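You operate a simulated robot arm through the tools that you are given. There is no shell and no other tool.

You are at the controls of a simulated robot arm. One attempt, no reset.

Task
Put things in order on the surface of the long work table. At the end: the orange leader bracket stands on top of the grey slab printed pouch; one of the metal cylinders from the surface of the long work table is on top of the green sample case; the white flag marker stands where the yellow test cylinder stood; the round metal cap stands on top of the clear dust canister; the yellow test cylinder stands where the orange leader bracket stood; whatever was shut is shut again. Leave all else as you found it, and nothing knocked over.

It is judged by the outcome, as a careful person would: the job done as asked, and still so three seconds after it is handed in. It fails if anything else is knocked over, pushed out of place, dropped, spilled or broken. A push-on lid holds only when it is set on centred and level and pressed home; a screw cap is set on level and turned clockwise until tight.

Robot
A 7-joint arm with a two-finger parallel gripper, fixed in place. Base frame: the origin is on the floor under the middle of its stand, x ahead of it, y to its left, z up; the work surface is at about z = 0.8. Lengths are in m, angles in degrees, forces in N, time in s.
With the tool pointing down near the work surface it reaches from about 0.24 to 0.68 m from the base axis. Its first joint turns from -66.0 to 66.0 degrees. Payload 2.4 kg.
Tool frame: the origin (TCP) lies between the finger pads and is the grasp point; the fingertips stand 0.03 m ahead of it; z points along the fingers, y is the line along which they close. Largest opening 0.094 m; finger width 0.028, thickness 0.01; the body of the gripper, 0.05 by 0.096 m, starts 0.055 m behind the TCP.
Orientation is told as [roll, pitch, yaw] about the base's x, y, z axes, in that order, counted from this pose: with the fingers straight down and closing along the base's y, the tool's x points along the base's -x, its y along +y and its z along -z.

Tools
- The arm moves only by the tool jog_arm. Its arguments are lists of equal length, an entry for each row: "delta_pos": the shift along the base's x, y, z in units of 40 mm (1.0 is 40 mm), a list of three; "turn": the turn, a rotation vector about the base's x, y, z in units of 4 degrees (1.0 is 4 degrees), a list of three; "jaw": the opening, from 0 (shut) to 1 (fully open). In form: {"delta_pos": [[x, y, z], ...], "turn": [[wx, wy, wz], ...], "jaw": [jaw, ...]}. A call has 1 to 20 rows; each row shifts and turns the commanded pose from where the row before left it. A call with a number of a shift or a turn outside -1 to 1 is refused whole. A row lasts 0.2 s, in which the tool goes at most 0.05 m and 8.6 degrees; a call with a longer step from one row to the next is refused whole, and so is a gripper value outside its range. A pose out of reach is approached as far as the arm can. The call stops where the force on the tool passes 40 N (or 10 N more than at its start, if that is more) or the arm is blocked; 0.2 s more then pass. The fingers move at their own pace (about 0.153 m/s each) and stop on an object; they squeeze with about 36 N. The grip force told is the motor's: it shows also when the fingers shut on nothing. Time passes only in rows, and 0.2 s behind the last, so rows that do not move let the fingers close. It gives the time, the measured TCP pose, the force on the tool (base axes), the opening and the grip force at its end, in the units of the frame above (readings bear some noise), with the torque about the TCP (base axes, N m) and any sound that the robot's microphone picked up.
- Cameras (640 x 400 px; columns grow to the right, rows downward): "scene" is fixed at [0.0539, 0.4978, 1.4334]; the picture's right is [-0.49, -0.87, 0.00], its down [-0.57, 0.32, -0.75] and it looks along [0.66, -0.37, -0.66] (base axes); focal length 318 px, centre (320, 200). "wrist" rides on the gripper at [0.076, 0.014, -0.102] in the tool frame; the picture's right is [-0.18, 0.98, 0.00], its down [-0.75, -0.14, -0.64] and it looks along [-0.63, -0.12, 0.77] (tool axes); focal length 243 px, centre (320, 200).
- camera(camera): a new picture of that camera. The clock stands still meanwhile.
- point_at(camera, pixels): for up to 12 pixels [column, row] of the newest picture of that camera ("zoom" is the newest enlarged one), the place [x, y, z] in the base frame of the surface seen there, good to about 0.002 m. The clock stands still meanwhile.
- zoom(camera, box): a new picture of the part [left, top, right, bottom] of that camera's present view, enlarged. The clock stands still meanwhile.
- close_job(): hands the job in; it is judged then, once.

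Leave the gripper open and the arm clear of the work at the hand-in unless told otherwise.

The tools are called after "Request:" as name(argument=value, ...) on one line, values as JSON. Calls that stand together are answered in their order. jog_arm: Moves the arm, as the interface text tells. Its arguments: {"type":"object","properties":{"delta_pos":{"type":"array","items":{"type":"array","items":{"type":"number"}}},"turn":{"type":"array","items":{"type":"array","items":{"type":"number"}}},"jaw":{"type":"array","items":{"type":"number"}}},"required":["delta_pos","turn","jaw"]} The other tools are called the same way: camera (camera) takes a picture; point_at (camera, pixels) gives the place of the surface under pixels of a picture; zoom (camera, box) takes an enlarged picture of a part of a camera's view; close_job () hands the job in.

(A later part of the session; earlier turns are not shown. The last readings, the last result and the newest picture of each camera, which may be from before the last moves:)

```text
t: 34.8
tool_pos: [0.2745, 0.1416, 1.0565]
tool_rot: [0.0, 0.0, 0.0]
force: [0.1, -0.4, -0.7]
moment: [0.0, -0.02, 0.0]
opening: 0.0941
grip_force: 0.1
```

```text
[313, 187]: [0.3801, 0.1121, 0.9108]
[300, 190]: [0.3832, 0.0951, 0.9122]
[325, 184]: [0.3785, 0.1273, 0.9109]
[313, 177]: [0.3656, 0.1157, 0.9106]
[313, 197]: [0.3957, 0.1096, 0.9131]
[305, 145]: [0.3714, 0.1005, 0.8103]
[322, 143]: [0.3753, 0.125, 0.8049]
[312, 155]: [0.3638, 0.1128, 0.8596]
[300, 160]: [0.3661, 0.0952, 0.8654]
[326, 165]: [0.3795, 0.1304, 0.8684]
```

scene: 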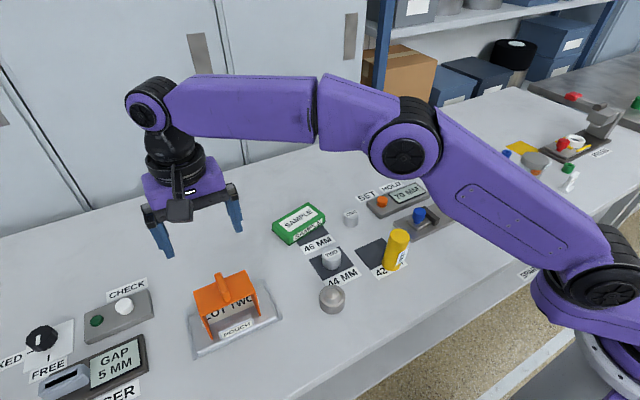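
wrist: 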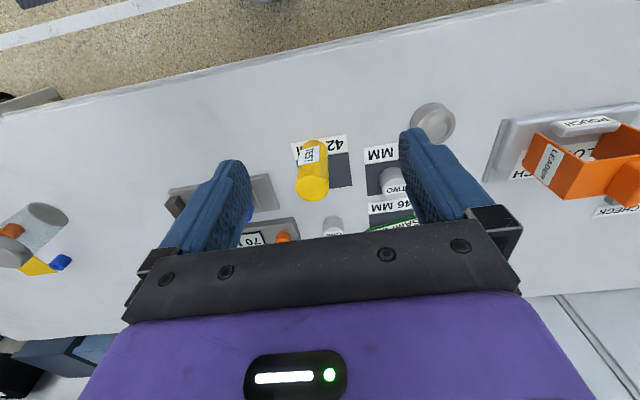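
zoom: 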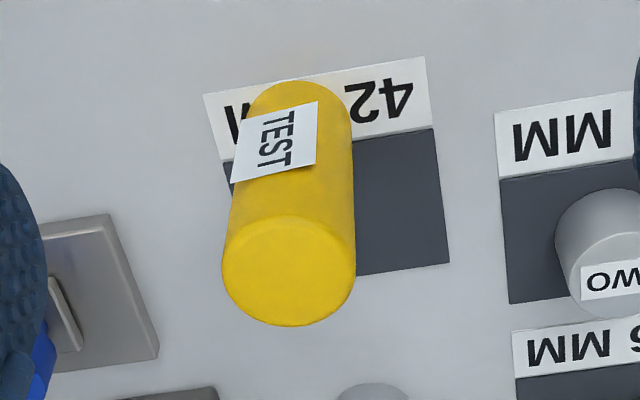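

The yellow cylinder has its centre at about (0.382, 0.111), radius 0.0215, height 0.11; its label faces −x, so fingers closing along y clear it. Moving above it.

Request:
jog_arm(delta_pos=[[0.9, -0.25, 0], [0.9, -0.25, 0], [0.89, -0.265, 0], [0, 0, 0]], turn=[[0, 0, 0], [0, 0, 0], [0, 0, 0], [0, 0, 0]], jaw=[1, 1, 1, 1])

Request:
camera(camera="scene")

Request:
camera(camera="wrist")

```text
t: 35.8
tool_pos: [0.3839, 0.1094, 1.0581]
tool_rot: [0.0, 0.1, 0.0]
force: [0.3, 0.7, -0.4]
moment: [0.04, 0.0, 0.01]
opening: 0.0939
grip_force: 0.2
```

```text
taken
```

scene: 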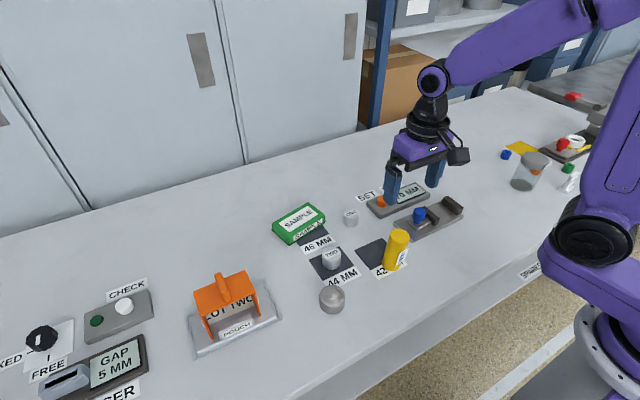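

```text
taken
```

wrist: 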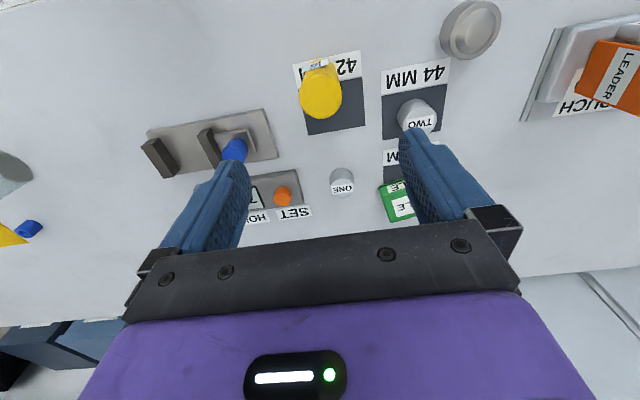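

Enlarging the yellow top from this angle to refine its centre.

Request:
zoom(camera="wrist", box=[280, 50, 360, 125])

Request:
point_at(camera="zoom", pixels=[[320, 215], [210, 230], [425, 200], [310, 130], [330, 305], [320, 80], [200, 130], [440, 90]])

```text
5.33 times, centred on (320, 88) of wrist
```

zoom: 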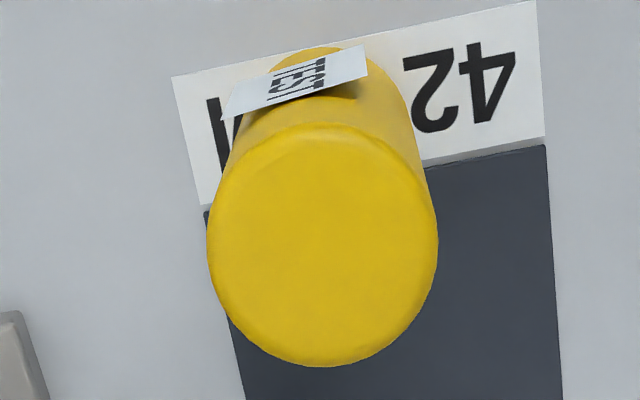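

```text
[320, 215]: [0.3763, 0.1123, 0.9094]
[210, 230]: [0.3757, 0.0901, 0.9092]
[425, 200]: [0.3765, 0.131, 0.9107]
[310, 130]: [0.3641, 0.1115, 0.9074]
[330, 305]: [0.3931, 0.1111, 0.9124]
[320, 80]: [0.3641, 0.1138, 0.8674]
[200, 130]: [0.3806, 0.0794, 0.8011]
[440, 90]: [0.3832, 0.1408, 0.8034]
```

Centre confirmed at (0.382, 0.1115). Descending around it to TCP z about 0.885.

Request:
jog_arm(delta_pos=[[-0.05, 0.05, -0.9], [0, 0, -0.9], [0, 0, -0.9], [0, 0, -0.9], [0, 0, -0.7], [0, 0, 0]], turn=[[0, 0, 0], [0, 0, 0], [0, 0, 0], [0, 0, 0], [0, 0, 0], [0, 0, 0]], jaw=[1, 1, 1, 1, 1, 1])

Request:
zoom(camera="scene", box=[340, 190, 470, 280])

```text
t: 37.2
tool_pos: [0.3793, 0.1123, 0.8882]
tool_rot: [0.0, -0.1, 0.0]
force: [0.1, 0.0, -1.5]
moment: [0.0, 0.02, -0.03]
opening: 0.094
grip_force: 0.1
```

```text
4.44 times, centred on (405, 235) of scene
```

zoom: 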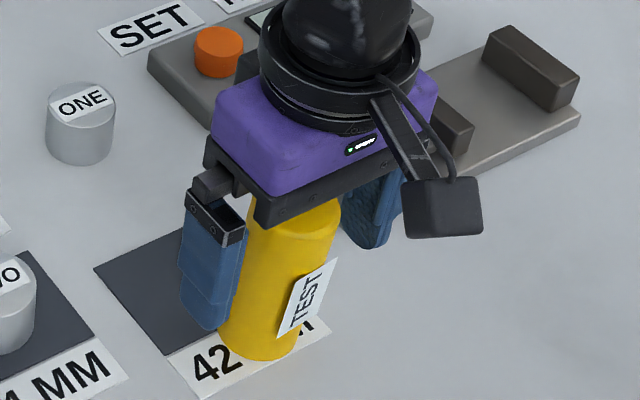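

The cylinder is between the fingers. Closing the jaws.

Request:
jog_arm(delta_pos=[[0.04, 0, 0], [0, 0, 0], [0, 0, 0], [0, 0, 0], [0, 0, 0]], turn=[[0, 0, 0], [0, 0, 0], [0, 0, 0], [0, 0, 0], [0, 0, 0]], jaw=[1, 0.6, 0, 0, 0])

```text
t: 38.4
tool_pos: [0.3815, 0.1126, 0.8891]
tool_rot: [0.1, -0.1, 0.0]
force: [0.1, -2.4, 1.9]
moment: [-0.08, 0.09, 0.02]
opening: 0.0441
grip_force: 36.1
```

Held at 0.0441 m. Lifting 0.15 m.

Request:
jog_arm(delta_pos=[[0, 0, 0.3], [0, 0, 0.6], [0, 0, 0.9], [0, 0, 1], [0, 0, 1], [0, 0, 0]], turn=[[0, 0, 0], [0, 0, 0], [0, 0, 0], [0, 0, 0], [0, 0, 0], [0, 0, 0]], jaw=[0, 0, 0, 0, 0, 0])

Request:
camera(camera="scene")

```text
t: 39.8
tool_pos: [0.3758, 0.1147, 1.04]
tool_rot: [-0.1, -0.1, 0.0]
force: [-0.1, 0.0, -1.0]
moment: [-0.02, 0.01, 0.0]
opening: 0.0441
grip_force: 36.3
```

```text
taken
```

scene: 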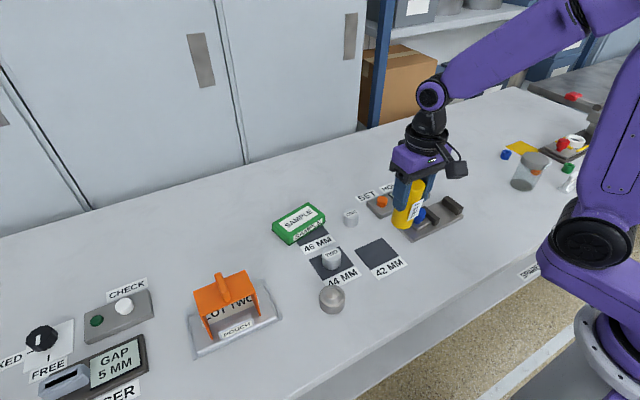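

Lifted cleanly, and the 42 MM pad is free. Carrying the yellow cylinder to the bracket's old place (0.4675, −0.289), bottom at about z 0.95.

Request:
jog_arm(delta_pos=[[0.1945, -0.9145, 0], [0.1945, -0.9145, 0], [0.1945, -0.9145, 0], [0.1945, -0.9145, 0], [0.1945, -0.9145, 0], [0.1945, -0.9145, 0], [0.1945, -0.9145, 0], [0.1945, -0.9145, 0], [0.1945, -0.9145, 0], [0.1945, -0.9145, 0], [0.1945, -0.9145, 0], [0, 0, 0], [0, 0, 0]], turn=[[0, 0, 0], [0, 0, 0], [0, 0, 0], [0, 0, 0], [0, 0, 0], [0, 0, 0], [0, 0, 0], [0, 0, 0], [0, 0, 0], [0, 0, 0], [0, 0, 0], [0, 0, 0], [0, 0, 0]], jaw=[0, 0, 0, 0, 0, 0, 0, 0, 0, 0, 0, 0, 0])

Request:
camera(camera="scene")

Request:
camera(camera="wrist")

```text
t: 42.6
tool_pos: [0.466, -0.2917, 1.0417]
tool_rot: [0.0, 0.0, 0.1]
force: [0.4, 0.2, -0.9]
moment: [-0.02, 0.04, 0.03]
opening: 0.044
grip_force: 36.4
```

```text
taken
```

scene: 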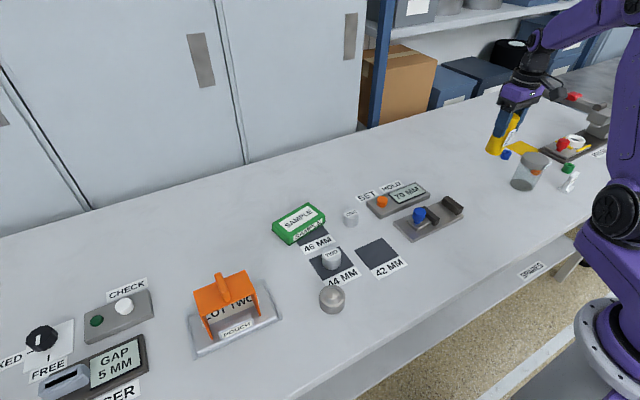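

```text
taken
```

wrist: 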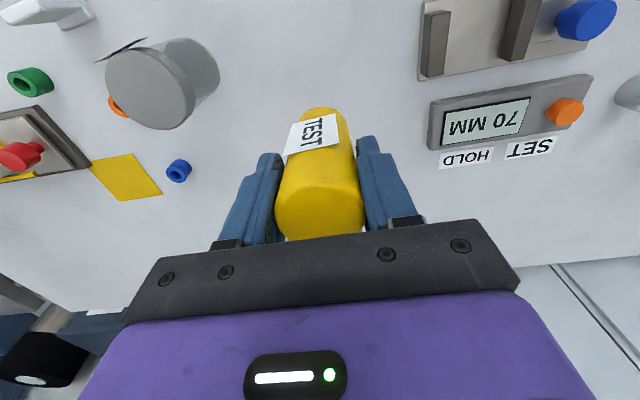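

Over the destination. Lowering 0.148 m to just above the table.

Request:
jog_arm(delta_pos=[[0, 0, -0.9], [0, 0, -0.9], [0, 0, -0.9], [0, 0, -0.6], [0, 0, -0.4], [0, 0, 0]], turn=[[0, 0, 0], [0, 0, 0], [0, 0, 0], [0, 0, 0], [0, 0, 0], [0, 0, 0]], jaw=[0, 0, 0, 0, 0, 0])

Request:
jog_arm(delta_pos=[[0, 0, -0.025], [0, 0, -0.025], [0, 0, -0.025], [0, 0, 0]], turn=[[0, 0, 0], [0, 0, 0], [0, 0, 0], [0, 0, 0]], jaw=[0, 0, 0, 0])

```text
t: 44.0
tool_pos: [0.465, -0.2927, 0.8917]
tool_rot: [0.1, 0.0, 0.1]
force: [0.0, -0.2, -2.2]
moment: [-0.02, 0.03, 0.01]
opening: 0.0441
grip_force: 36.1
```

```text
t: 45.0
tool_pos: [0.4653, -0.2887, 0.8882]
tool_rot: [-0.1, 0.0, 0.0]
force: [0.8, 0.4, -2.0]
moment: [-0.01, 0.03, -0.01]
opening: 0.0442
grip_force: 35.7
```

Still about −2 N (hanging weight), no contact. Lowering in further 1 mm steps.

Request:
jog_arm(delta_pos=[[0, 0, -0.025], [0, 0, -0.025], [0, 0, 0]], turn=[[0, 0, 0], [0, 0, 0], [0, 0, 0]], jaw=[0, 0, 0])

```text
t: 45.8
tool_pos: [0.465, -0.29, 0.8883]
tool_rot: [-0.1, -0.2, -0.1]
force: [0.2, 5.3, 23.1]
moment: [0.43, 0.36, -0.03]
opening: 0.0441
grip_force: 35.7
```

Contact: 23 N upward. I'll ease up 0.8 mm, then open.

Request:
jog_arm(delta_pos=[[0, 0, 0.02], [0, 0, 0]], turn=[[0, 0, 0], [0, 0, 0]], jaw=[0, 0])

```text
t: 46.4
tool_pos: [0.4657, -0.2919, 0.8875]
tool_rot: [0.1, 0.1, 0.1]
force: [2.5, 1.3, 6.5]
moment: [0.04, -0.07, 0.0]
opening: 0.044
grip_force: 36.1
```

Force is now about 6 N. Releasing.

Request:
jog_arm(delta_pos=[[0, 0, 0], [0, 0, 0], [0, 0, 0], [0, 0, 0]], turn=[[0, 0, 0], [0, 0, 0], [0, 0, 0], [0, 0, 0]], jaw=[0.6, 0.8, 1, 1])

Request:
jog_arm(delta_pos=[[0, 0, 0.4], [0, 0, 0.9], [0, 0, 1], [0, 0, 1], [0, 0, 1], [0, 0, 0]], turn=[[0, 0, 0], [0, 0, 0], [0, 0, 0], [0, 0, 0], [0, 0, 0], [0, 0, 0]], jaw=[1, 1, 1, 1, 1, 1])

Request:
camera(camera="scene")

Request:
camera(camera="wrist")

```text
t: 47.4
tool_pos: [0.4663, -0.2913, 0.8876]
tool_rot: [-0.1, 0.0, 0.0]
force: [0.5, 0.9, -0.7]
moment: [-0.02, -0.01, 0.01]
opening: 0.094
grip_force: 0.1
```

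```text
t: 48.8
tool_pos: [0.4632, -0.2909, 1.0626]
tool_rot: [-0.1, 0.0, 0.0]
force: [-0.1, 0.7, 0.3]
moment: [-0.01, -0.04, -0.03]
opening: 0.094
grip_force: 0.0
```

```text
taken
```

scene: 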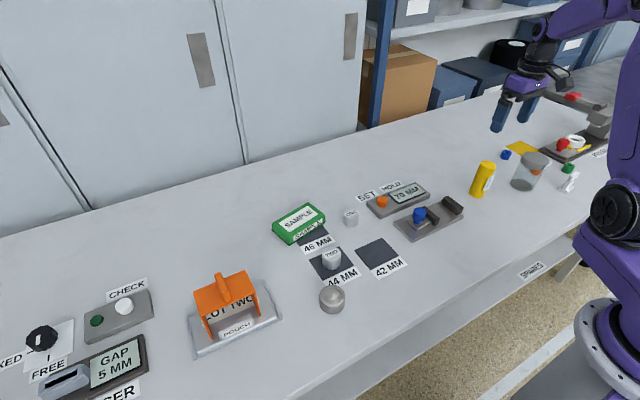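

```text
taken
```

wrist: 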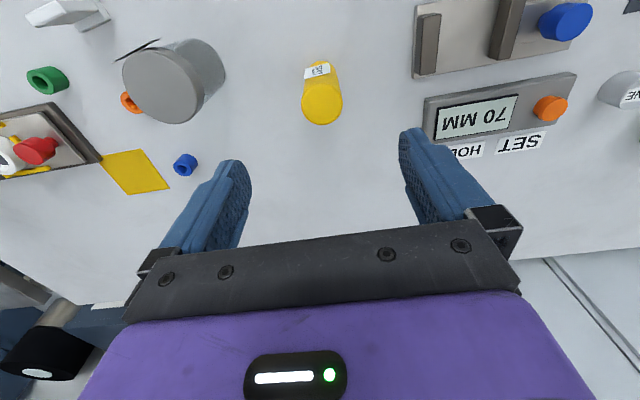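

The yellow cylinder stands where the bracket was. I'll check its position, then move to look at the white flag from closer.

Request:
point_at(camera="wrist", pixels=[[321, 103], [304, 104], [341, 100], [321, 90], [321, 120]])

Request:
jog_arm(delta_pos=[[-0.735, -0.754, 0], [-0.735, -0.754, 0], [-0.735, -0.754, 0], [-0.735, -0.754, 0], [-0.735, -0.754, 0], [-0.735, -0.754, 0], [-0.735, -0.754, 0], [0, 0, 0]], turn=[[0, 0, 0], [0, 0, 0], [0, 0, 0], [0, 0, 0], [0, 0, 0], [0, 0, 0], [0, 0, 0], [0, 0, 0]], jaw=[1, 1, 1, 1, 1, 1, 1, 1])

Request:
camera(camera="wrist")

```text
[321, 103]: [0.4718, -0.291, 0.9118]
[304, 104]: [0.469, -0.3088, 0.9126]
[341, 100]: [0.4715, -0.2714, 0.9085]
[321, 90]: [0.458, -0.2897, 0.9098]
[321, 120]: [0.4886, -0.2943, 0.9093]
```

```text
t: 50.6
tool_pos: [0.2593, -0.4986, 1.0616]
tool_rot: [0.0, 0.0, 0.0]
force: [0.1, -0.4, -0.3]
moment: [0.01, 0.03, -0.02]
opening: 0.0938
grip_force: 0.1
```

```text
taken
```

wrist: 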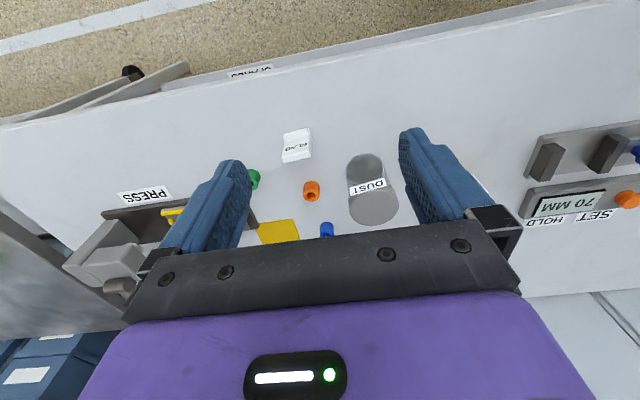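

Yellow's centre is at about (0.470, −0.290), fine. Now enlarging the flag at wrist pixel (297,145).

Request:
zoom(camera="wrist", box=[265, 115, 345, 165])

Request:
point_at(camera="zoom", pixels=[[250, 230], [180, 250], [360, 200], [270, 330], [150, 340], [370, 300], [260, 370], [250, 160], [200, 160], [330, 120], [380, 180], [140, 370]])

```text
8.00 times, centred on (305, 140) of wrist
```

zoom: 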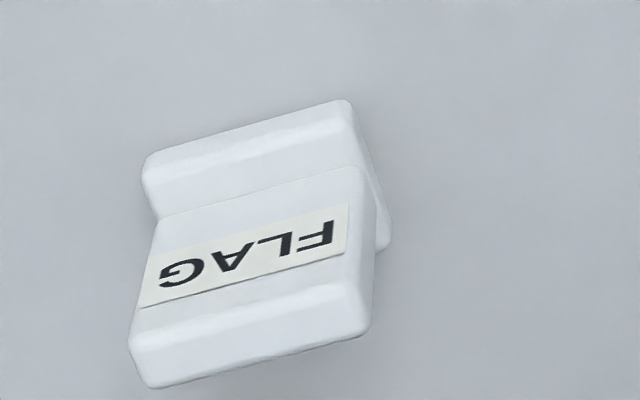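

```text
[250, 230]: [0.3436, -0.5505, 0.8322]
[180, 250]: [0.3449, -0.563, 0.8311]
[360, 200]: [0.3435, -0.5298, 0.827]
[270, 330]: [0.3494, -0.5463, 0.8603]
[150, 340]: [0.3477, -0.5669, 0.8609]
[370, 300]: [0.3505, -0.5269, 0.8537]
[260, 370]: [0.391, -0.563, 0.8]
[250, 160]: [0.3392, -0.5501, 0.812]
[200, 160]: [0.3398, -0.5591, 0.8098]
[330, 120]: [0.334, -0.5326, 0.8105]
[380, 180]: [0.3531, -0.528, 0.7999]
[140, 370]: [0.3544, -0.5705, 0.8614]
```

The flag: base top z 0.812, upright plate with near face x 0.344, y −0.568 to −0.527, top z 0.861. I'll move directly above it for a top-down check of its plate thickness.

Request:
jog_arm(delta_pos=[[0.76, -0.39, 0], [0.76, -0.39, 0], [0.76, -0.39, 0], [0, 0, 0]], turn=[[0, 0, 0], [0, 0, 0], [0, 0, 0], [0, 0, 0]], jaw=[1, 1, 1, 1])

Request:
camera(camera="wrist")

Request:
camera(camera="scene")

```text
t: 51.6
tool_pos: [0.3527, -0.5492, 1.0622]
tool_rot: [0.1, 0.0, 0.0]
force: [-0.3, 0.6, 1.2]
moment: [-0.01, -0.02, 0.05]
opening: 0.0939
grip_force: 0.1
```

```text
taken
```

wrist: 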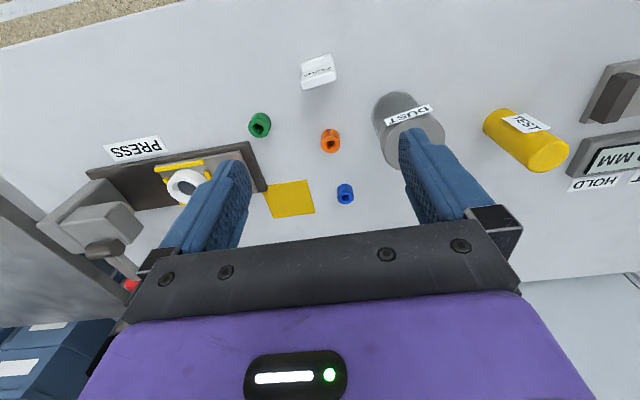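

```text
taken
```

scene: 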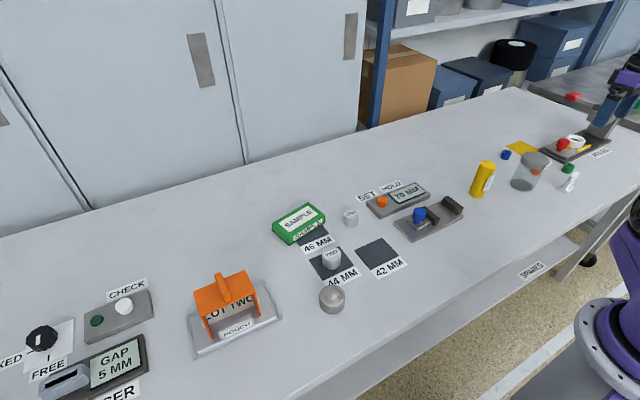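

Enlarging the flag in both views.

Request:
zoom(camera="wrist", box=[280, 45, 360, 95])

Request:
point_at(camera="zoom", pixels=[[320, 290], [200, 310], [440, 270], [320, 250], [320, 320], [320, 340], [430, 300], [190, 340], [310, 180], [190, 200], [420, 110], [300, 110]])

Request:
zoom(camera="scene", box=[545, 155, 595, 200])

Request:
point_at(camera="zoom", pixels=[[320, 150], [300, 160], [260, 200], [240, 240], [350, 100], [380, 120], [220, 270], [180, 290], [250, 320], [330, 290], [360, 60], [300, 120]])

```text
8.00 times, centred on (320, 70) of wrist
```

zoom: 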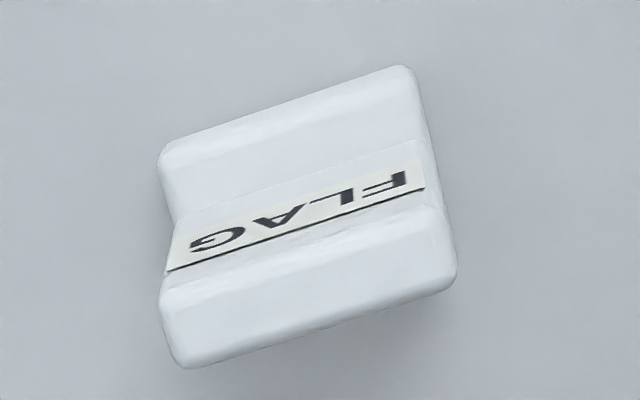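

```text
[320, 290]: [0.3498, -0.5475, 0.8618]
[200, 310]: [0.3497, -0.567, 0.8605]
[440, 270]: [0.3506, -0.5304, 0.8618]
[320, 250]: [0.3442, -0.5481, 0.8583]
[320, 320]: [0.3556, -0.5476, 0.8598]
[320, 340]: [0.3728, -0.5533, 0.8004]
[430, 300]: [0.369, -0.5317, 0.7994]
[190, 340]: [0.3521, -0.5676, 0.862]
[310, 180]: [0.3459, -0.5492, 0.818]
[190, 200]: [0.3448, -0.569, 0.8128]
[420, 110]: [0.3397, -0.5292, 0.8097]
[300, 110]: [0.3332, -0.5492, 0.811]
```

```text
8.89 times, centred on (570, 178) of scene
```

zoom: 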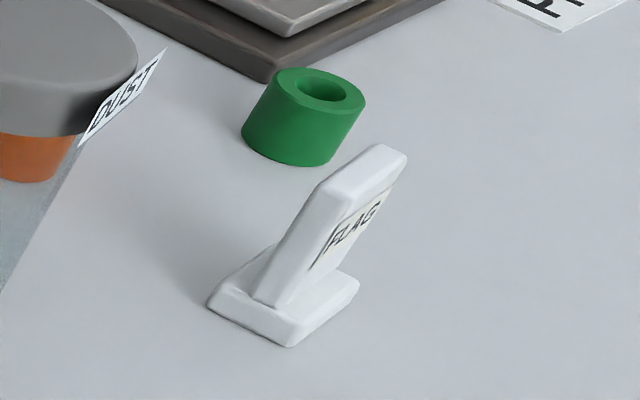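

```text
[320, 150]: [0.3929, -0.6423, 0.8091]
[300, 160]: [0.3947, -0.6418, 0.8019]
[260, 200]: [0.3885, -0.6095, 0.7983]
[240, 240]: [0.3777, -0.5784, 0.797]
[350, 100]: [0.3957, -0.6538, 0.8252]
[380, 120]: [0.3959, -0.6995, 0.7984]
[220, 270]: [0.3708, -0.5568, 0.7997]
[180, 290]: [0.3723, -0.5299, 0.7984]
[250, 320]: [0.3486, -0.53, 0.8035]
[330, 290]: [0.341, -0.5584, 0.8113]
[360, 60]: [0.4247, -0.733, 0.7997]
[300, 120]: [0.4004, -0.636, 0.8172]
```

The plate is at x 0.344–0.358, y −0.569 to −0.528; the TCP is right above. Descending to z 0.847 (tips just above the base's top at 0.812).

Request:
jog_arm(delta_pos=[[0, -0.04, -0.9], [0, 0, -0.9], [0, 0, -0.9], [0, 0, -0.9], [0, 0, -0.9], [0, 0, -0.5], [0, 0, -0.3], [0, 0, 0]], turn=[[0, 0, 0], [0, 0, 0], [0, 0, 0], [0, 0, 0], [0, 0, 0], [0, 0, 0], [0, 0, 0], [0, 0, 0]], jaw=[1, 1, 1, 1, 1, 1, 1, 1])

Request:
camera(camera="wrist")

Request:
zoom(camera="scene", box=[530, 120, 640, 210])

```text
t: 53.4
tool_pos: [0.3491, -0.551, 0.8467]
tool_rot: [0.0, 0.0, 0.1]
force: [0.4, -0.1, 0.2]
moment: [-0.04, 0.01, 0.03]
opening: 0.0937
grip_force: 0.0
```

```text
taken
```

wrist: 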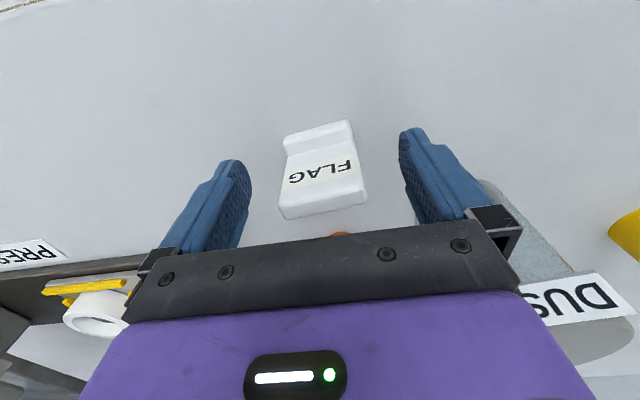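

```text
4.44 times, centred on (585, 165) of scene
```

zoom: 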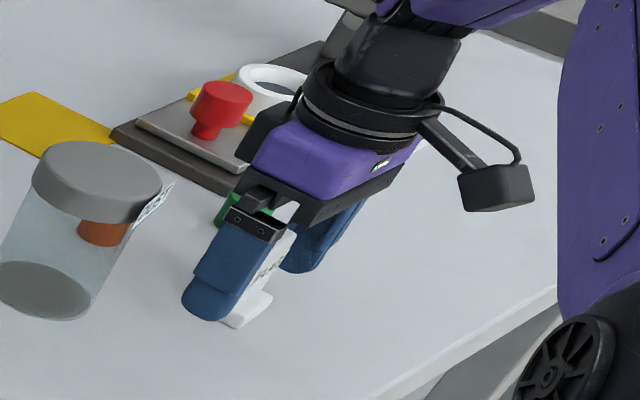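

The flag's plate sits between the fingers. Closing.

Request:
jog_arm(delta_pos=[[0, 0, 0], [0, 0, 0], [0, 0, 0], [0, 0, 0]], turn=[[0, 0, 0], [0, 0, 0], [0, 0, 0], [0, 0, 0]], jaw=[0.65, 0.3, 0, 0])

Request:
jog_arm(delta_pos=[[0, 0, 0.2], [0, 0, 0.3], [0, 0, 0]], turn=[[0, 0, 0], [0, 0, 0], [0, 0, 0]], jaw=[0, 0, 0])

Request:
camera(camera="wrist")

```text
t: 54.4
tool_pos: [0.3484, -0.551, 0.8469]
tool_rot: [0.1, 0.0, -0.1]
force: [-1.0, 0.4, -0.1]
moment: [0.0, 0.04, 0.02]
opening: 0.0435
grip_force: 35.7
```

```text
t: 55.2
tool_pos: [0.3496, -0.5502, 0.8684]
tool_rot: [0.0, 0.1, 0.0]
force: [0.3, 0.8, 0.0]
moment: [0.03, 0.04, -0.03]
opening: 0.0434
grip_force: 35.7
```

```text
taken
```

wrist: 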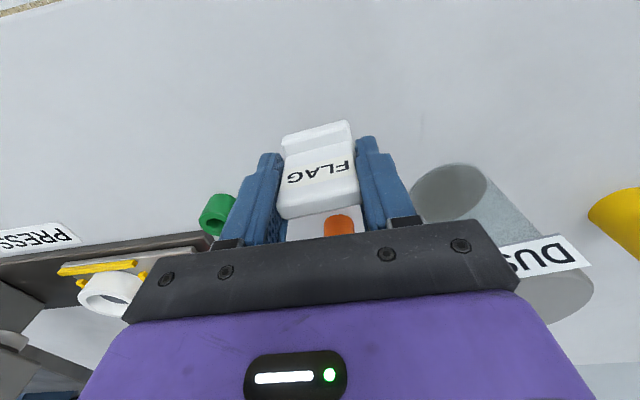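

The flag is up and held upright. Raising another 0.16 m, then carrying it to the yellow cylinder's old place (0.382, 0.1115).

Request:
jog_arm(delta_pos=[[0, 0, 0.8], [0, 0, 0.8], [0, 0, 0.8], [0, 0, 0.8], [0, 0, 0.8], [0, 0, 0]], turn=[[0, 0, 0], [0, 0, 0], [0, 0, 0], [0, 0, 0], [0, 0, 0], [0, 0, 0]], jaw=[0, 0, 0, 0, 0, 0])

Request:
jog_arm(delta_pos=[[0.0456, 0.9706, 0], [0.0456, 0.9706, 0], [0.0456, 0.9706, 0], [0.0456, 0.9706, 0], [0.0456, 0.9706, 0], [0.0456, 0.9706, 0], [0.0456, 0.9706, 0], [0.0456, 0.9706, 0], [0.0456, 0.9706, 0], [0.0456, 0.9706, 0], [0.0456, 0.9706, 0], [0.0456, 0.9706, 0], [0.0456, 0.9706, 0], [0.0456, 0.9706, 0], [0.0456, 0.9706, 0], [0.0456, 0.9706, 0], [0.0456, 0.9706, 0], [0, 0, 0]], turn=[[0, 0, 0], [0, 0, 0], [0, 0, 0], [0, 0, 0], [0, 0, 0], [0, 0, 0], [0, 0, 0], [0, 0, 0], [0, 0, 0], [0, 0, 0], [0, 0, 0], [0, 0, 0], [0, 0, 0], [0, 0, 0], [0, 0, 0], [0, 0, 0], [0, 0, 0], [0, 0, 0]], jaw=[0, 0, 0, 0, 0, 0, 0, 0, 0, 0, 0, 0, 0, 0, 0, 0, 0, 0])

Request:
camera(camera="scene")

Request:
camera(camera="wrist")

```text
t: 56.6
tool_pos: [0.3518, -0.5487, 1.0254]
tool_rot: [0.0, -0.1, 0.1]
force: [0.2, 0.6, -0.4]
moment: [-0.03, 0.02, -0.01]
opening: 0.0438
grip_force: 35.9
```

```text
t: 60.4
tool_pos: [0.3821, 0.1081, 1.0274]
tool_rot: [0.0, -0.1, 0.1]
force: [-1.1, -0.5, -0.2]
moment: [0.0, -0.01, 0.02]
opening: 0.0434
grip_force: 36.3
```

```text
taken
```

scene: 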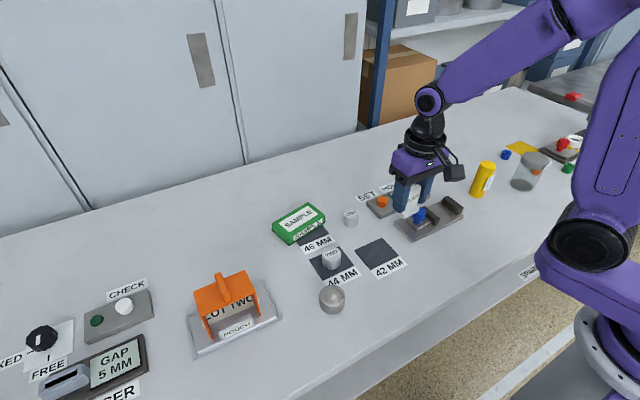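

```text
taken
```

wrist: 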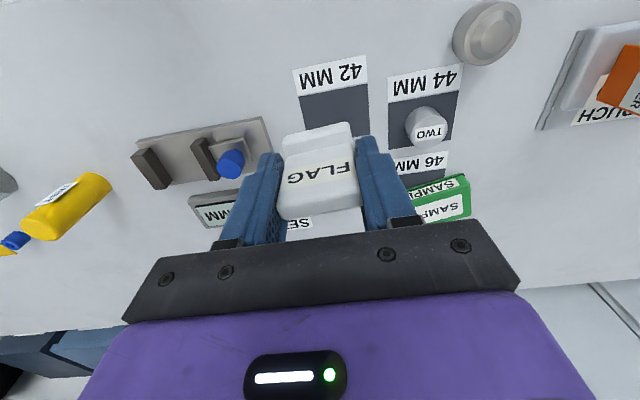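

The flag is over the 42 MM pad. Before lowering I'll check how near the blue-knob clamp and its plate are to the finger opening.

Request:
point_at(camera="wrist", pixels=[[268, 120], [272, 150], [250, 125], [240, 150], [350, 70], [330, 65], [310, 75], [300, 95], [366, 85], [425, 130]])

```text
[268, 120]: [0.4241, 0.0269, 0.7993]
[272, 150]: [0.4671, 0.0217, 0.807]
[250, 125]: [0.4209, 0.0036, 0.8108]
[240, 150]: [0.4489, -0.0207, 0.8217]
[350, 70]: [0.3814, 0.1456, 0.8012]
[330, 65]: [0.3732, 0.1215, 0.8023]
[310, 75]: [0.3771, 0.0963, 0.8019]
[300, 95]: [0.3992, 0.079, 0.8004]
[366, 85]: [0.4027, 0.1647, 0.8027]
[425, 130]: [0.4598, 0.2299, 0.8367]
```

Clear: the clamp lies at y ≤ 0.03. Lowering 0.176 m to just above the pad, then 1 mm steps.

Request:
jog_arm(delta_pos=[[0, 0, -0.9], [0, 0, -0.9], [0, 0, -0.9], [0, 0, -0.8], [0, 0, -0.5], [0, 0, -0.4], [0, 0, 0]], turn=[[0, 0, 0], [0, 0, 0], [0, 0, 0], [0, 0, 0], [0, 0, 0], [0, 0, 0], [0, 0, 0]], jaw=[0, 0, 0, 0, 0, 0, 0])

Request:
jog_arm(delta_pos=[[0, 0, -0.025], [0, 0, -0.025], [0, 0, 0]], turn=[[0, 0, 0], [0, 0, 0], [0, 0, 0]], jaw=[0, 0, 0])

```text
t: 62.0
tool_pos: [0.3802, 0.1098, 0.8503]
tool_rot: [0.0, -0.1, 0.0]
force: [-0.3, -0.1, -0.4]
moment: [-0.02, 0.02, 0.01]
opening: 0.0432
grip_force: 36.0
```

```text
t: 62.8
tool_pos: [0.3807, 0.1111, 0.8475]
tool_rot: [0.0, 0.0, 0.0]
force: [0.1, 0.1, -0.6]
moment: [-0.01, -0.01, 0.0]
opening: 0.0433
grip_force: 36.0
```

No contact yet; lowering by single millimetres.

Request:
jog_arm(delta_pos=[[0, 0, -0.025], [0, 0, 0]], turn=[[0, 0, 0], [0, 0, 0]], jaw=[0, 0])

Request:
jog_arm(delta_pos=[[0, 0, -0.015], [0, 0, 0]], turn=[[0, 0, 0], [0, 0, 0]], jaw=[0, 0])

```text
t: 63.4
tool_pos: [0.3807, 0.111, 0.8475]
tool_rot: [-0.1, 0.0, 0.0]
force: [-0.3, 0.3, -1.1]
moment: [0.02, 0.01, 0.01]
opening: 0.0433
grip_force: 36.0
```

```text
t: 64.0
tool_pos: [0.3811, 0.1094, 0.8476]
tool_rot: [-0.1, 0.1, -0.1]
force: [0.3, -0.3, -1.6]
moment: [-0.02, -0.01, -0.01]
opening: 0.0435
grip_force: 35.7
```

Still hanging free (about −1 N). Another millimetre.

Request:
jog_arm(delta_pos=[[0, 0, -0.02], [0, 0, 0]], turn=[[0, 0, 0], [0, 0, 0]], jaw=[0, 0])

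Request:
zoom(camera="scene", box=[340, 190, 470, 280])

```text
t: 64.6
tool_pos: [0.3819, 0.1102, 0.8476]
tool_rot: [-0.1, 0.0, 0.1]
force: [-0.2, 0.0, -0.6]
moment: [0.0, -0.02, 0.02]
opening: 0.0433
grip_force: 36.1
```

```text
4.44 times, centred on (405, 235) of scene
```

zoom: 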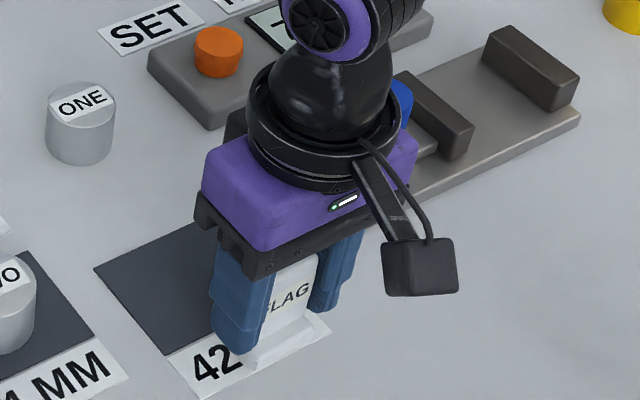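

The flag is very near the surface. Lowering another millimetre.

Request:
jog_arm(delta_pos=[[0, 0, -0.02], [0, 0, 0]], turn=[[0, 0, 0], [0, 0, 0]], jaw=[0, 0])

```text
t: 65.2
tool_pos: [0.3829, 0.1102, 0.8477]
tool_rot: [0.1, 0.1, 0.0]
force: [-1.8, 0.0, 4.5]
moment: [-0.02, 0.06, 0.01]
opening: 0.0431
grip_force: 35.9
```

Contact at 4.5 N. Releasing, then rising straight up.

Request:
jog_arm(delta_pos=[[0, 0, 0], [0, 0, 0], [0, 0, 0], [0, 0, 0]], turn=[[0, 0, 0], [0, 0, 0], [0, 0, 0], [0, 0, 0]], jaw=[0.6, 0.8, 1, 1])

Request:
jog_arm(delta_pos=[[0, 0, 0.4], [0, 0, 0.9], [0, 0, 1], [0, 0, 1], [0, 0, 1], [0, 0, 0.7], [0, 0, 0]], turn=[[0, 0, 0], [0, 0, 0], [0, 0, 0], [0, 0, 0], [0, 0, 0], [0, 0, 0], [0, 0, 0]], jaw=[1, 1, 1, 1, 1, 1, 1])

Request:
camera(camera="scene")

Request:
camera(camera="wrist")

```text
t: 66.2
tool_pos: [0.3825, 0.1093, 0.8456]
tool_rot: [0.0, -0.1, 0.0]
force: [0.8, 0.1, -0.8]
moment: [0.04, 0.01, -0.01]
opening: 0.0938
grip_force: 0.1
```

```text
t: 67.8
tool_pos: [0.3807, 0.1085, 1.0468]
tool_rot: [0.0, 0.0, 0.0]
force: [-0.6, -1.1, -0.6]
moment: [-0.01, -0.02, 0.02]
opening: 0.094
grip_force: 0.1
```

```text
taken
```

scene: 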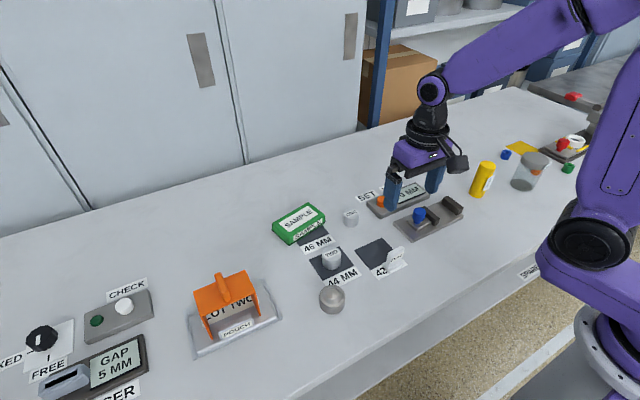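

```text
taken
```

wrist: 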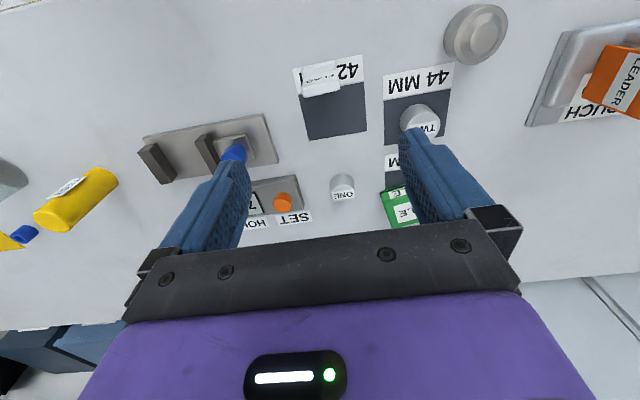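

The flag stands where the yellow cylinder was. Next, the round metal cap near (0.37, 0.285): I'll move over for a close look.

Request:
jog_arm(delta_pos=[[-0.51, 0.97, 0], [-0.51, 0.97, 0], [-0.51, 0.97, 0], [-0.51, 0.97, 0], [-0.51, 0.97, 0], [0, 0, 0]], turn=[[0, 0, 0], [0, 0, 0], [0, 0, 0], [0, 0, 0], [0, 0, 0], [0, 0, 0]], jaw=[1, 1, 1, 1, 1, 1])

Request:
camera(camera="wrist")

Request:
zoom(camera="scene", box=[295, 265, 375, 325])

```text
t: 69.2
tool_pos: [0.2806, 0.305, 1.0465]
tool_rot: [-0.1, 0.0, 0.1]
force: [0.1, -0.6, -0.4]
moment: [0.0, 0.03, 0.01]
opening: 0.0941
grip_force: 0.0
```

```text
taken
```

wrist: 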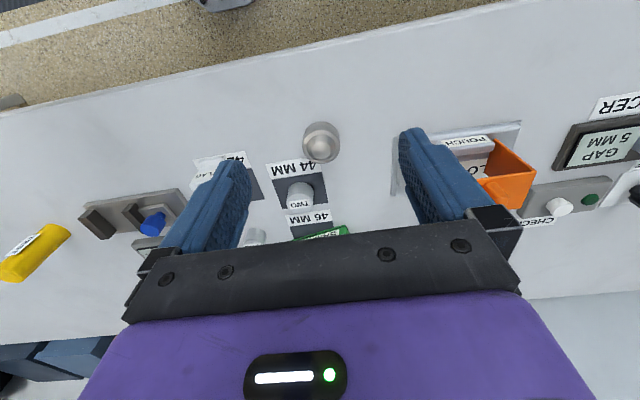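

```text
6.67 times, centred on (335, 295) of scene
```

zoom: 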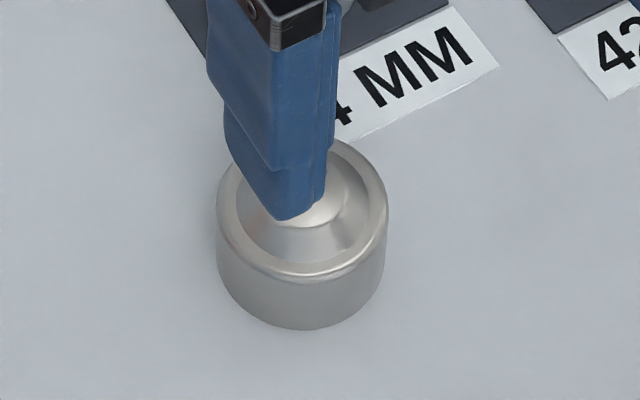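

Enlarging the cap in the wrist view at (321,142).

Request:
zoom(camera="wrist", box=[280, 115, 360, 170])

Request:
point_at(camera="zoom", pixels=[[320, 230], [320, 280], [200, 240], [440, 210], [320, 320], [340, 130], [330, 80], [185, 180], [460, 170], [260, 250], [400, 220], [320, 345]])

```text
7.27 times, centred on (320, 142) of wrist
```

zoom: 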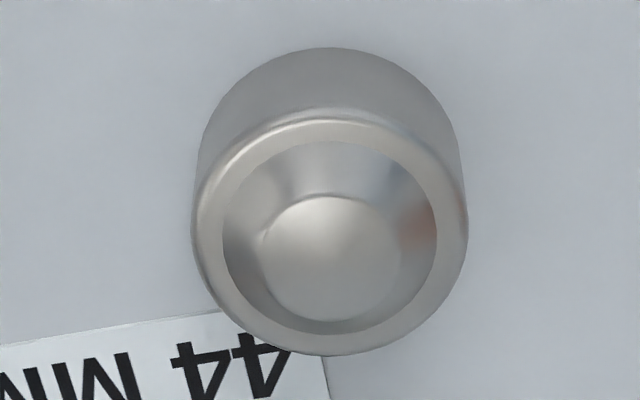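

```text
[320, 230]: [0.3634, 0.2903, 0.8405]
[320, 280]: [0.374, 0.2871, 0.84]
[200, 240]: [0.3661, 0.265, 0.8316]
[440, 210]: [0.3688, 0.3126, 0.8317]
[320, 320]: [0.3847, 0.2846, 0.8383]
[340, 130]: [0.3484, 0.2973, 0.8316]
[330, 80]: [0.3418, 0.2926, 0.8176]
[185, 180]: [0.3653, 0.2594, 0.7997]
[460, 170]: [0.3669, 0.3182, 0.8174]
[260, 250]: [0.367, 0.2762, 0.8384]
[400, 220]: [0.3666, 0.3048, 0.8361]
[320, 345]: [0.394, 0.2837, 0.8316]
```

The cap: centre about (0.370, 0.2905), radius 0.027, rim z 0.832, dome 0.840. Moving above it.

Request:
jog_arm(delta_pos=[[0.75, -0.125, 0], [0.75, -0.125, 0], [0.7475, -0.125, 0], [0, 0, -1], [0, 0, -1], [0, 0, 0]], turn=[[0, 0, 0], [0, 0, 0], [0, 0, 0], [0, 0, 0], [0, 0, 0], [0, 0, 0]], jaw=[1, 1, 1, 1, 1, 1])

Request:
camera(camera="wrist")

```text
t: 70.6
tool_pos: [0.37, 0.2915, 0.9672]
tool_rot: [0.0, 0.1, 0.0]
force: [0.4, -0.6, 0.7]
moment: [0.02, 0.0, 0.05]
opening: 0.0941
grip_force: 0.0
```

```text
taken
```

wrist: 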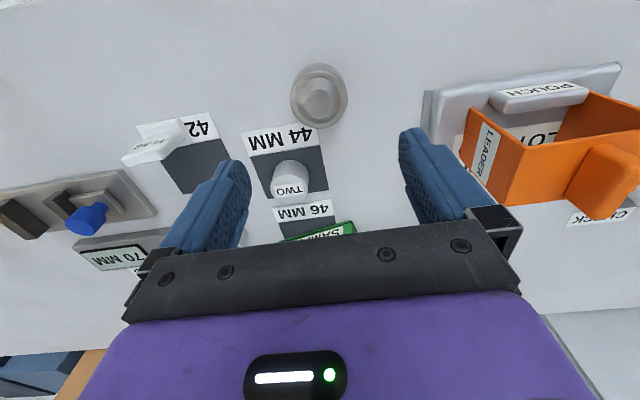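

Re-measuring the cap rim from here.

Request:
zoom(camera="wrist", box=[280, 55, 360, 135])

Request:
point_at(camera="wrist", pixels=[[293, 102], [346, 94], [317, 72], [321, 125], [321, 102], [319, 98]])

```text
5.00 times, centred on (320, 95) of wrist
```

zoom: 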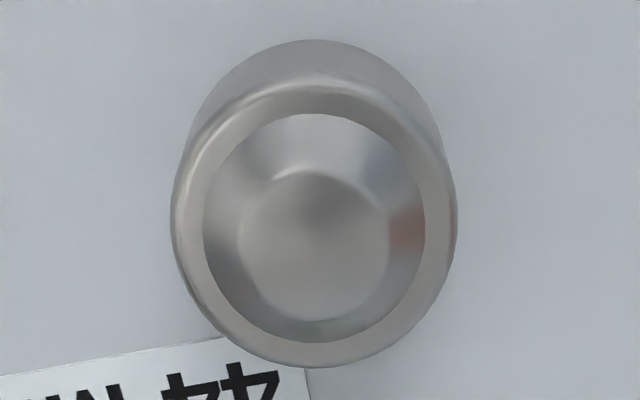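

```text
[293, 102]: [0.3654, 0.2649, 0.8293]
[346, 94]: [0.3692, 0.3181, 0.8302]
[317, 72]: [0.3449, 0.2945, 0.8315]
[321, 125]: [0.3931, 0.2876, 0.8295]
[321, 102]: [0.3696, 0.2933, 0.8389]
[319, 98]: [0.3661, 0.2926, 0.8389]
```

Centre (0.3695, 0.291) matches. Descending to TCP z 0.836 (tips 6 mm above the table).

Request:
jog_arm(delta_pos=[[0, 0, -0.9], [0, 0, -0.9], [0, 0, -0.8], [0, 0, -0.4], [0, 0, -0.26], [0, 0, 0]], turn=[[0, 0, 0], [0, 0, 0], [0, 0, 0], [0, 0, 0], [0, 0, 0], [0, 0, 0]], jaw=[1, 1, 1, 1, 1, 1])

Request:
jog_arm(delta_pos=[[0, 0, 0], [0, 0, 0], [0, 0, 0], [0, 0, 0]], turn=[[0, 0, 0], [0, 0, 0], [0, 0, 0], [0, 0, 0]], jaw=[0.7, 0.3, 0, 0])

Request:
camera(camera="wrist")

```text
t: 72.0
tool_pos: [0.3707, 0.2893, 0.8333]
tool_rot: [0.1, 0.0, 0.1]
force: [-0.1, 0.2, 0.8]
moment: [0.0, 0.0, -0.02]
opening: 0.0938
grip_force: 0.1
```

```text
t: 73.0
tool_pos: [0.3704, 0.2903, 0.8344]
tool_rot: [0.0, 0.0, 0.0]
force: [0.0, 1.6, 1.3]
moment: [-0.01, 0.02, 0.02]
opening: 0.0554
grip_force: 35.6
```

```text
taken
```

wrist: 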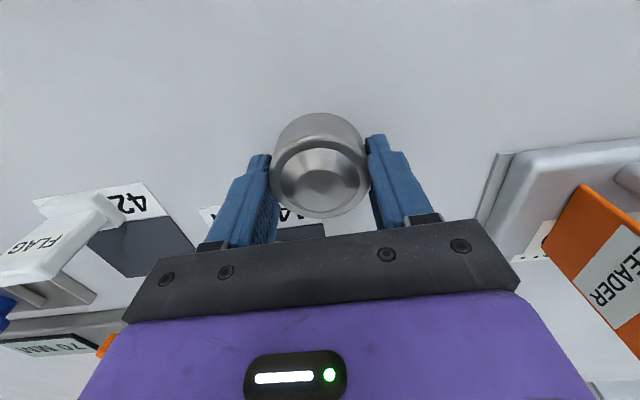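

Held at 0.0554 m. Lifting 0.22 m. Meanwhile I'll measure the canister's lid in the scene view.

Request:
jog_arm(delta_pos=[[0, 0, 0.3], [0, 0, 0.7], [0, 0, 1], [0, 0, 1], [0, 0, 1], [0, 0, 1], [0, 0, 0.6], [0, 0, 0]], turn=[[0, 0, 0], [0, 0, 0], [0, 0, 0], [0, 0, 0], [0, 0, 0], [0, 0, 0], [0, 0, 0], [0, 0, 0]], jaw=[0, 0, 0, 0, 0, 0, 0, 0])

Request:
zoom(camera="scene", box=[500, 140, 570, 200])

Request:
camera(camera="scene")

```text
t: 74.8
tool_pos: [0.3695, 0.2891, 1.0623]
tool_rot: [0.0, 0.0, 0.0]
force: [0.3, 0.3, -0.7]
moment: [-0.01, 0.0, -0.01]
opening: 0.0548
grip_force: 35.6
```

```text
6.67 times, centred on (535, 170) of scene
```

zoom: 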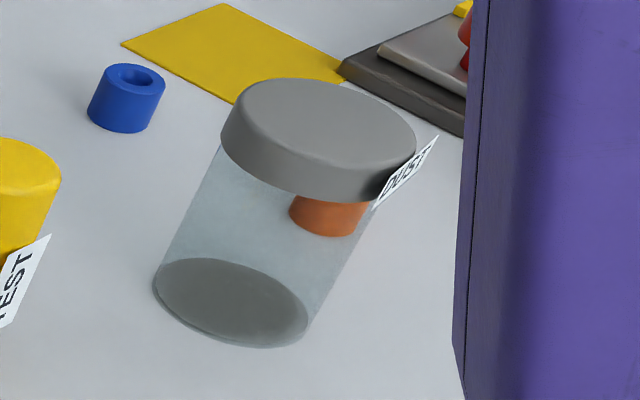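

```text
taken
```

scene: 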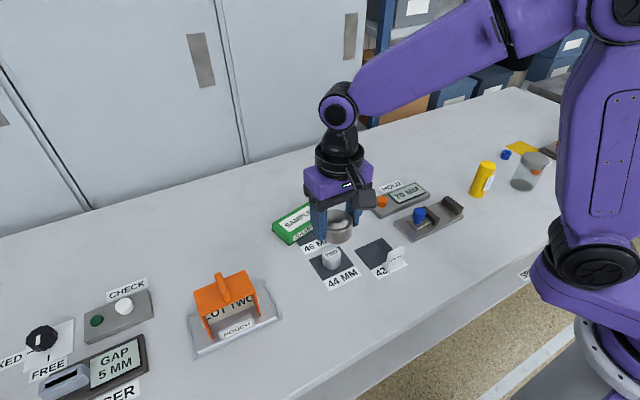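

Taking points around the lid's top edge in the enlarged scene picture.

Request:
point_at(camera="zoom", pixels=[[325, 125], [240, 110], [285, 85], [350, 90], [405, 130], [405, 150], [350, 170], [290, 155], [250, 135], [230, 310], [175, 270], [300, 330]])

```text
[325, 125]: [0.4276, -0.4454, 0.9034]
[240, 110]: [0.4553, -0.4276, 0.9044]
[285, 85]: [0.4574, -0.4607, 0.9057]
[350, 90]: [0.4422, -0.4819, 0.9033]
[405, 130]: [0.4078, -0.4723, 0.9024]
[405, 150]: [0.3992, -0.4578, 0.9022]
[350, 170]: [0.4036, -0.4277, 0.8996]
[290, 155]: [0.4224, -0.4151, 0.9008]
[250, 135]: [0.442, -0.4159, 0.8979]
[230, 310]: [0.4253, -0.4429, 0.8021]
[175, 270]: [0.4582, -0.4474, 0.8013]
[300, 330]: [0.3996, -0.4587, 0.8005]
```

The lid centre is about (0.427, −0.446), top z 0.904, radius about 0.035. Carrying the cap there at height.

Request:
jog_arm(delta_pos=[[0.075, -0.969, 0], [0.075, -0.969, 0], [0.075, -0.969, 0], [0.075, -0.969, 0], [0.075, -0.969, 0], [0.075, -0.969, 0], [0.075, -0.969, 0], [0.075, -0.969, 0], [0.075, -0.969, 0], [0.075, -0.969, 0], [0.075, -0.969, 0], [0.075, -0.969, 0], [0.075, -0.969, 0], [0.075, -0.969, 0], [0.075, -0.969, 0], [0.075, -0.969, 0], [0.075, -0.969, 0], [0.075, -0.969, 0], [0.075, -0.969, 0], [0, 0, 0]], turn=[[0, 0, 0], [0, 0, 0], [0, 0, 0], [0, 0, 0], [0, 0, 0], [0, 0, 0], [0, 0, 0], [0, 0, 0], [0, 0, 0], [0, 0, 0], [0, 0, 0], [0, 0, 0], [0, 0, 0], [0, 0, 0], [0, 0, 0], [0, 0, 0], [0, 0, 0], [0, 0, 0], [0, 0, 0], [0, 0, 0]], jaw=[0, 0, 0, 0, 0, 0, 0, 0, 0, 0, 0, 0, 0, 0, 0, 0, 0, 0, 0, 0])

Request:
camera(camera="wrist")

Request:
zoom(camera="scene", box=[460, 80, 620, 200])

```text
t: 79.0
tool_pos: [0.4251, -0.4471, 1.0587]
tool_rot: [0.1, 0.0, 0.1]
force: [0.2, 0.4, -2.2]
moment: [-0.03, -0.01, 0.03]
opening: 0.0549
grip_force: 35.9
```

```text
taken
```

wrist: 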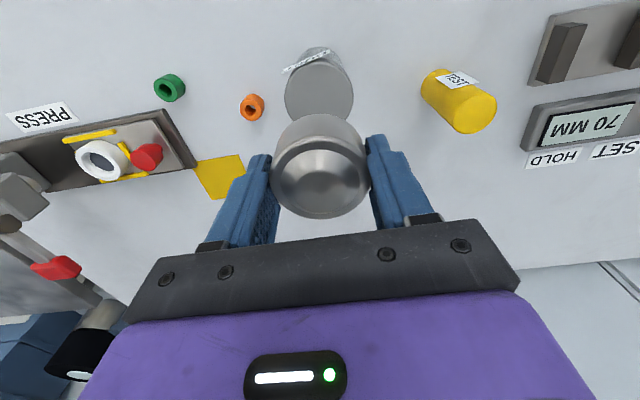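

```text
3.33 times, centred on (540, 140) of scene
```

zoom: 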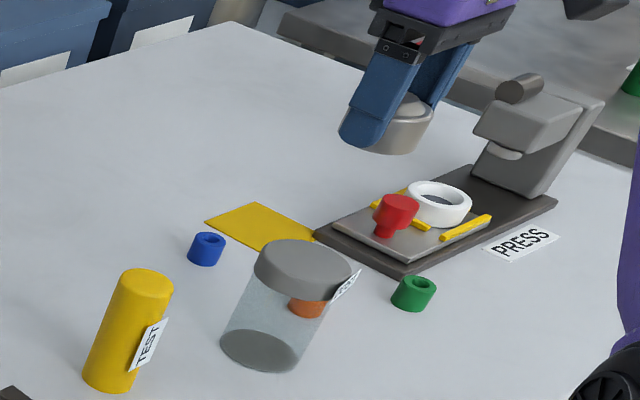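

Checking the lid edges from the wrist view (left about (285,92), right about (353,85)).

Request:
point_at(camera="wrist", pixels=[[287, 93], [351, 86], [315, 62], [319, 90], [290, 105], [348, 105], [318, 75], [300, 70], [335, 66]])

```text
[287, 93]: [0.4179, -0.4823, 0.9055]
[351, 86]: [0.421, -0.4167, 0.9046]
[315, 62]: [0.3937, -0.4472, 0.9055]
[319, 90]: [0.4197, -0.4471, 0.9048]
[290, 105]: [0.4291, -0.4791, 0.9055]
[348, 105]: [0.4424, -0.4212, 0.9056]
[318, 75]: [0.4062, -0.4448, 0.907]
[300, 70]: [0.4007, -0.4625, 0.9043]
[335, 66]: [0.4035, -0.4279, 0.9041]
```

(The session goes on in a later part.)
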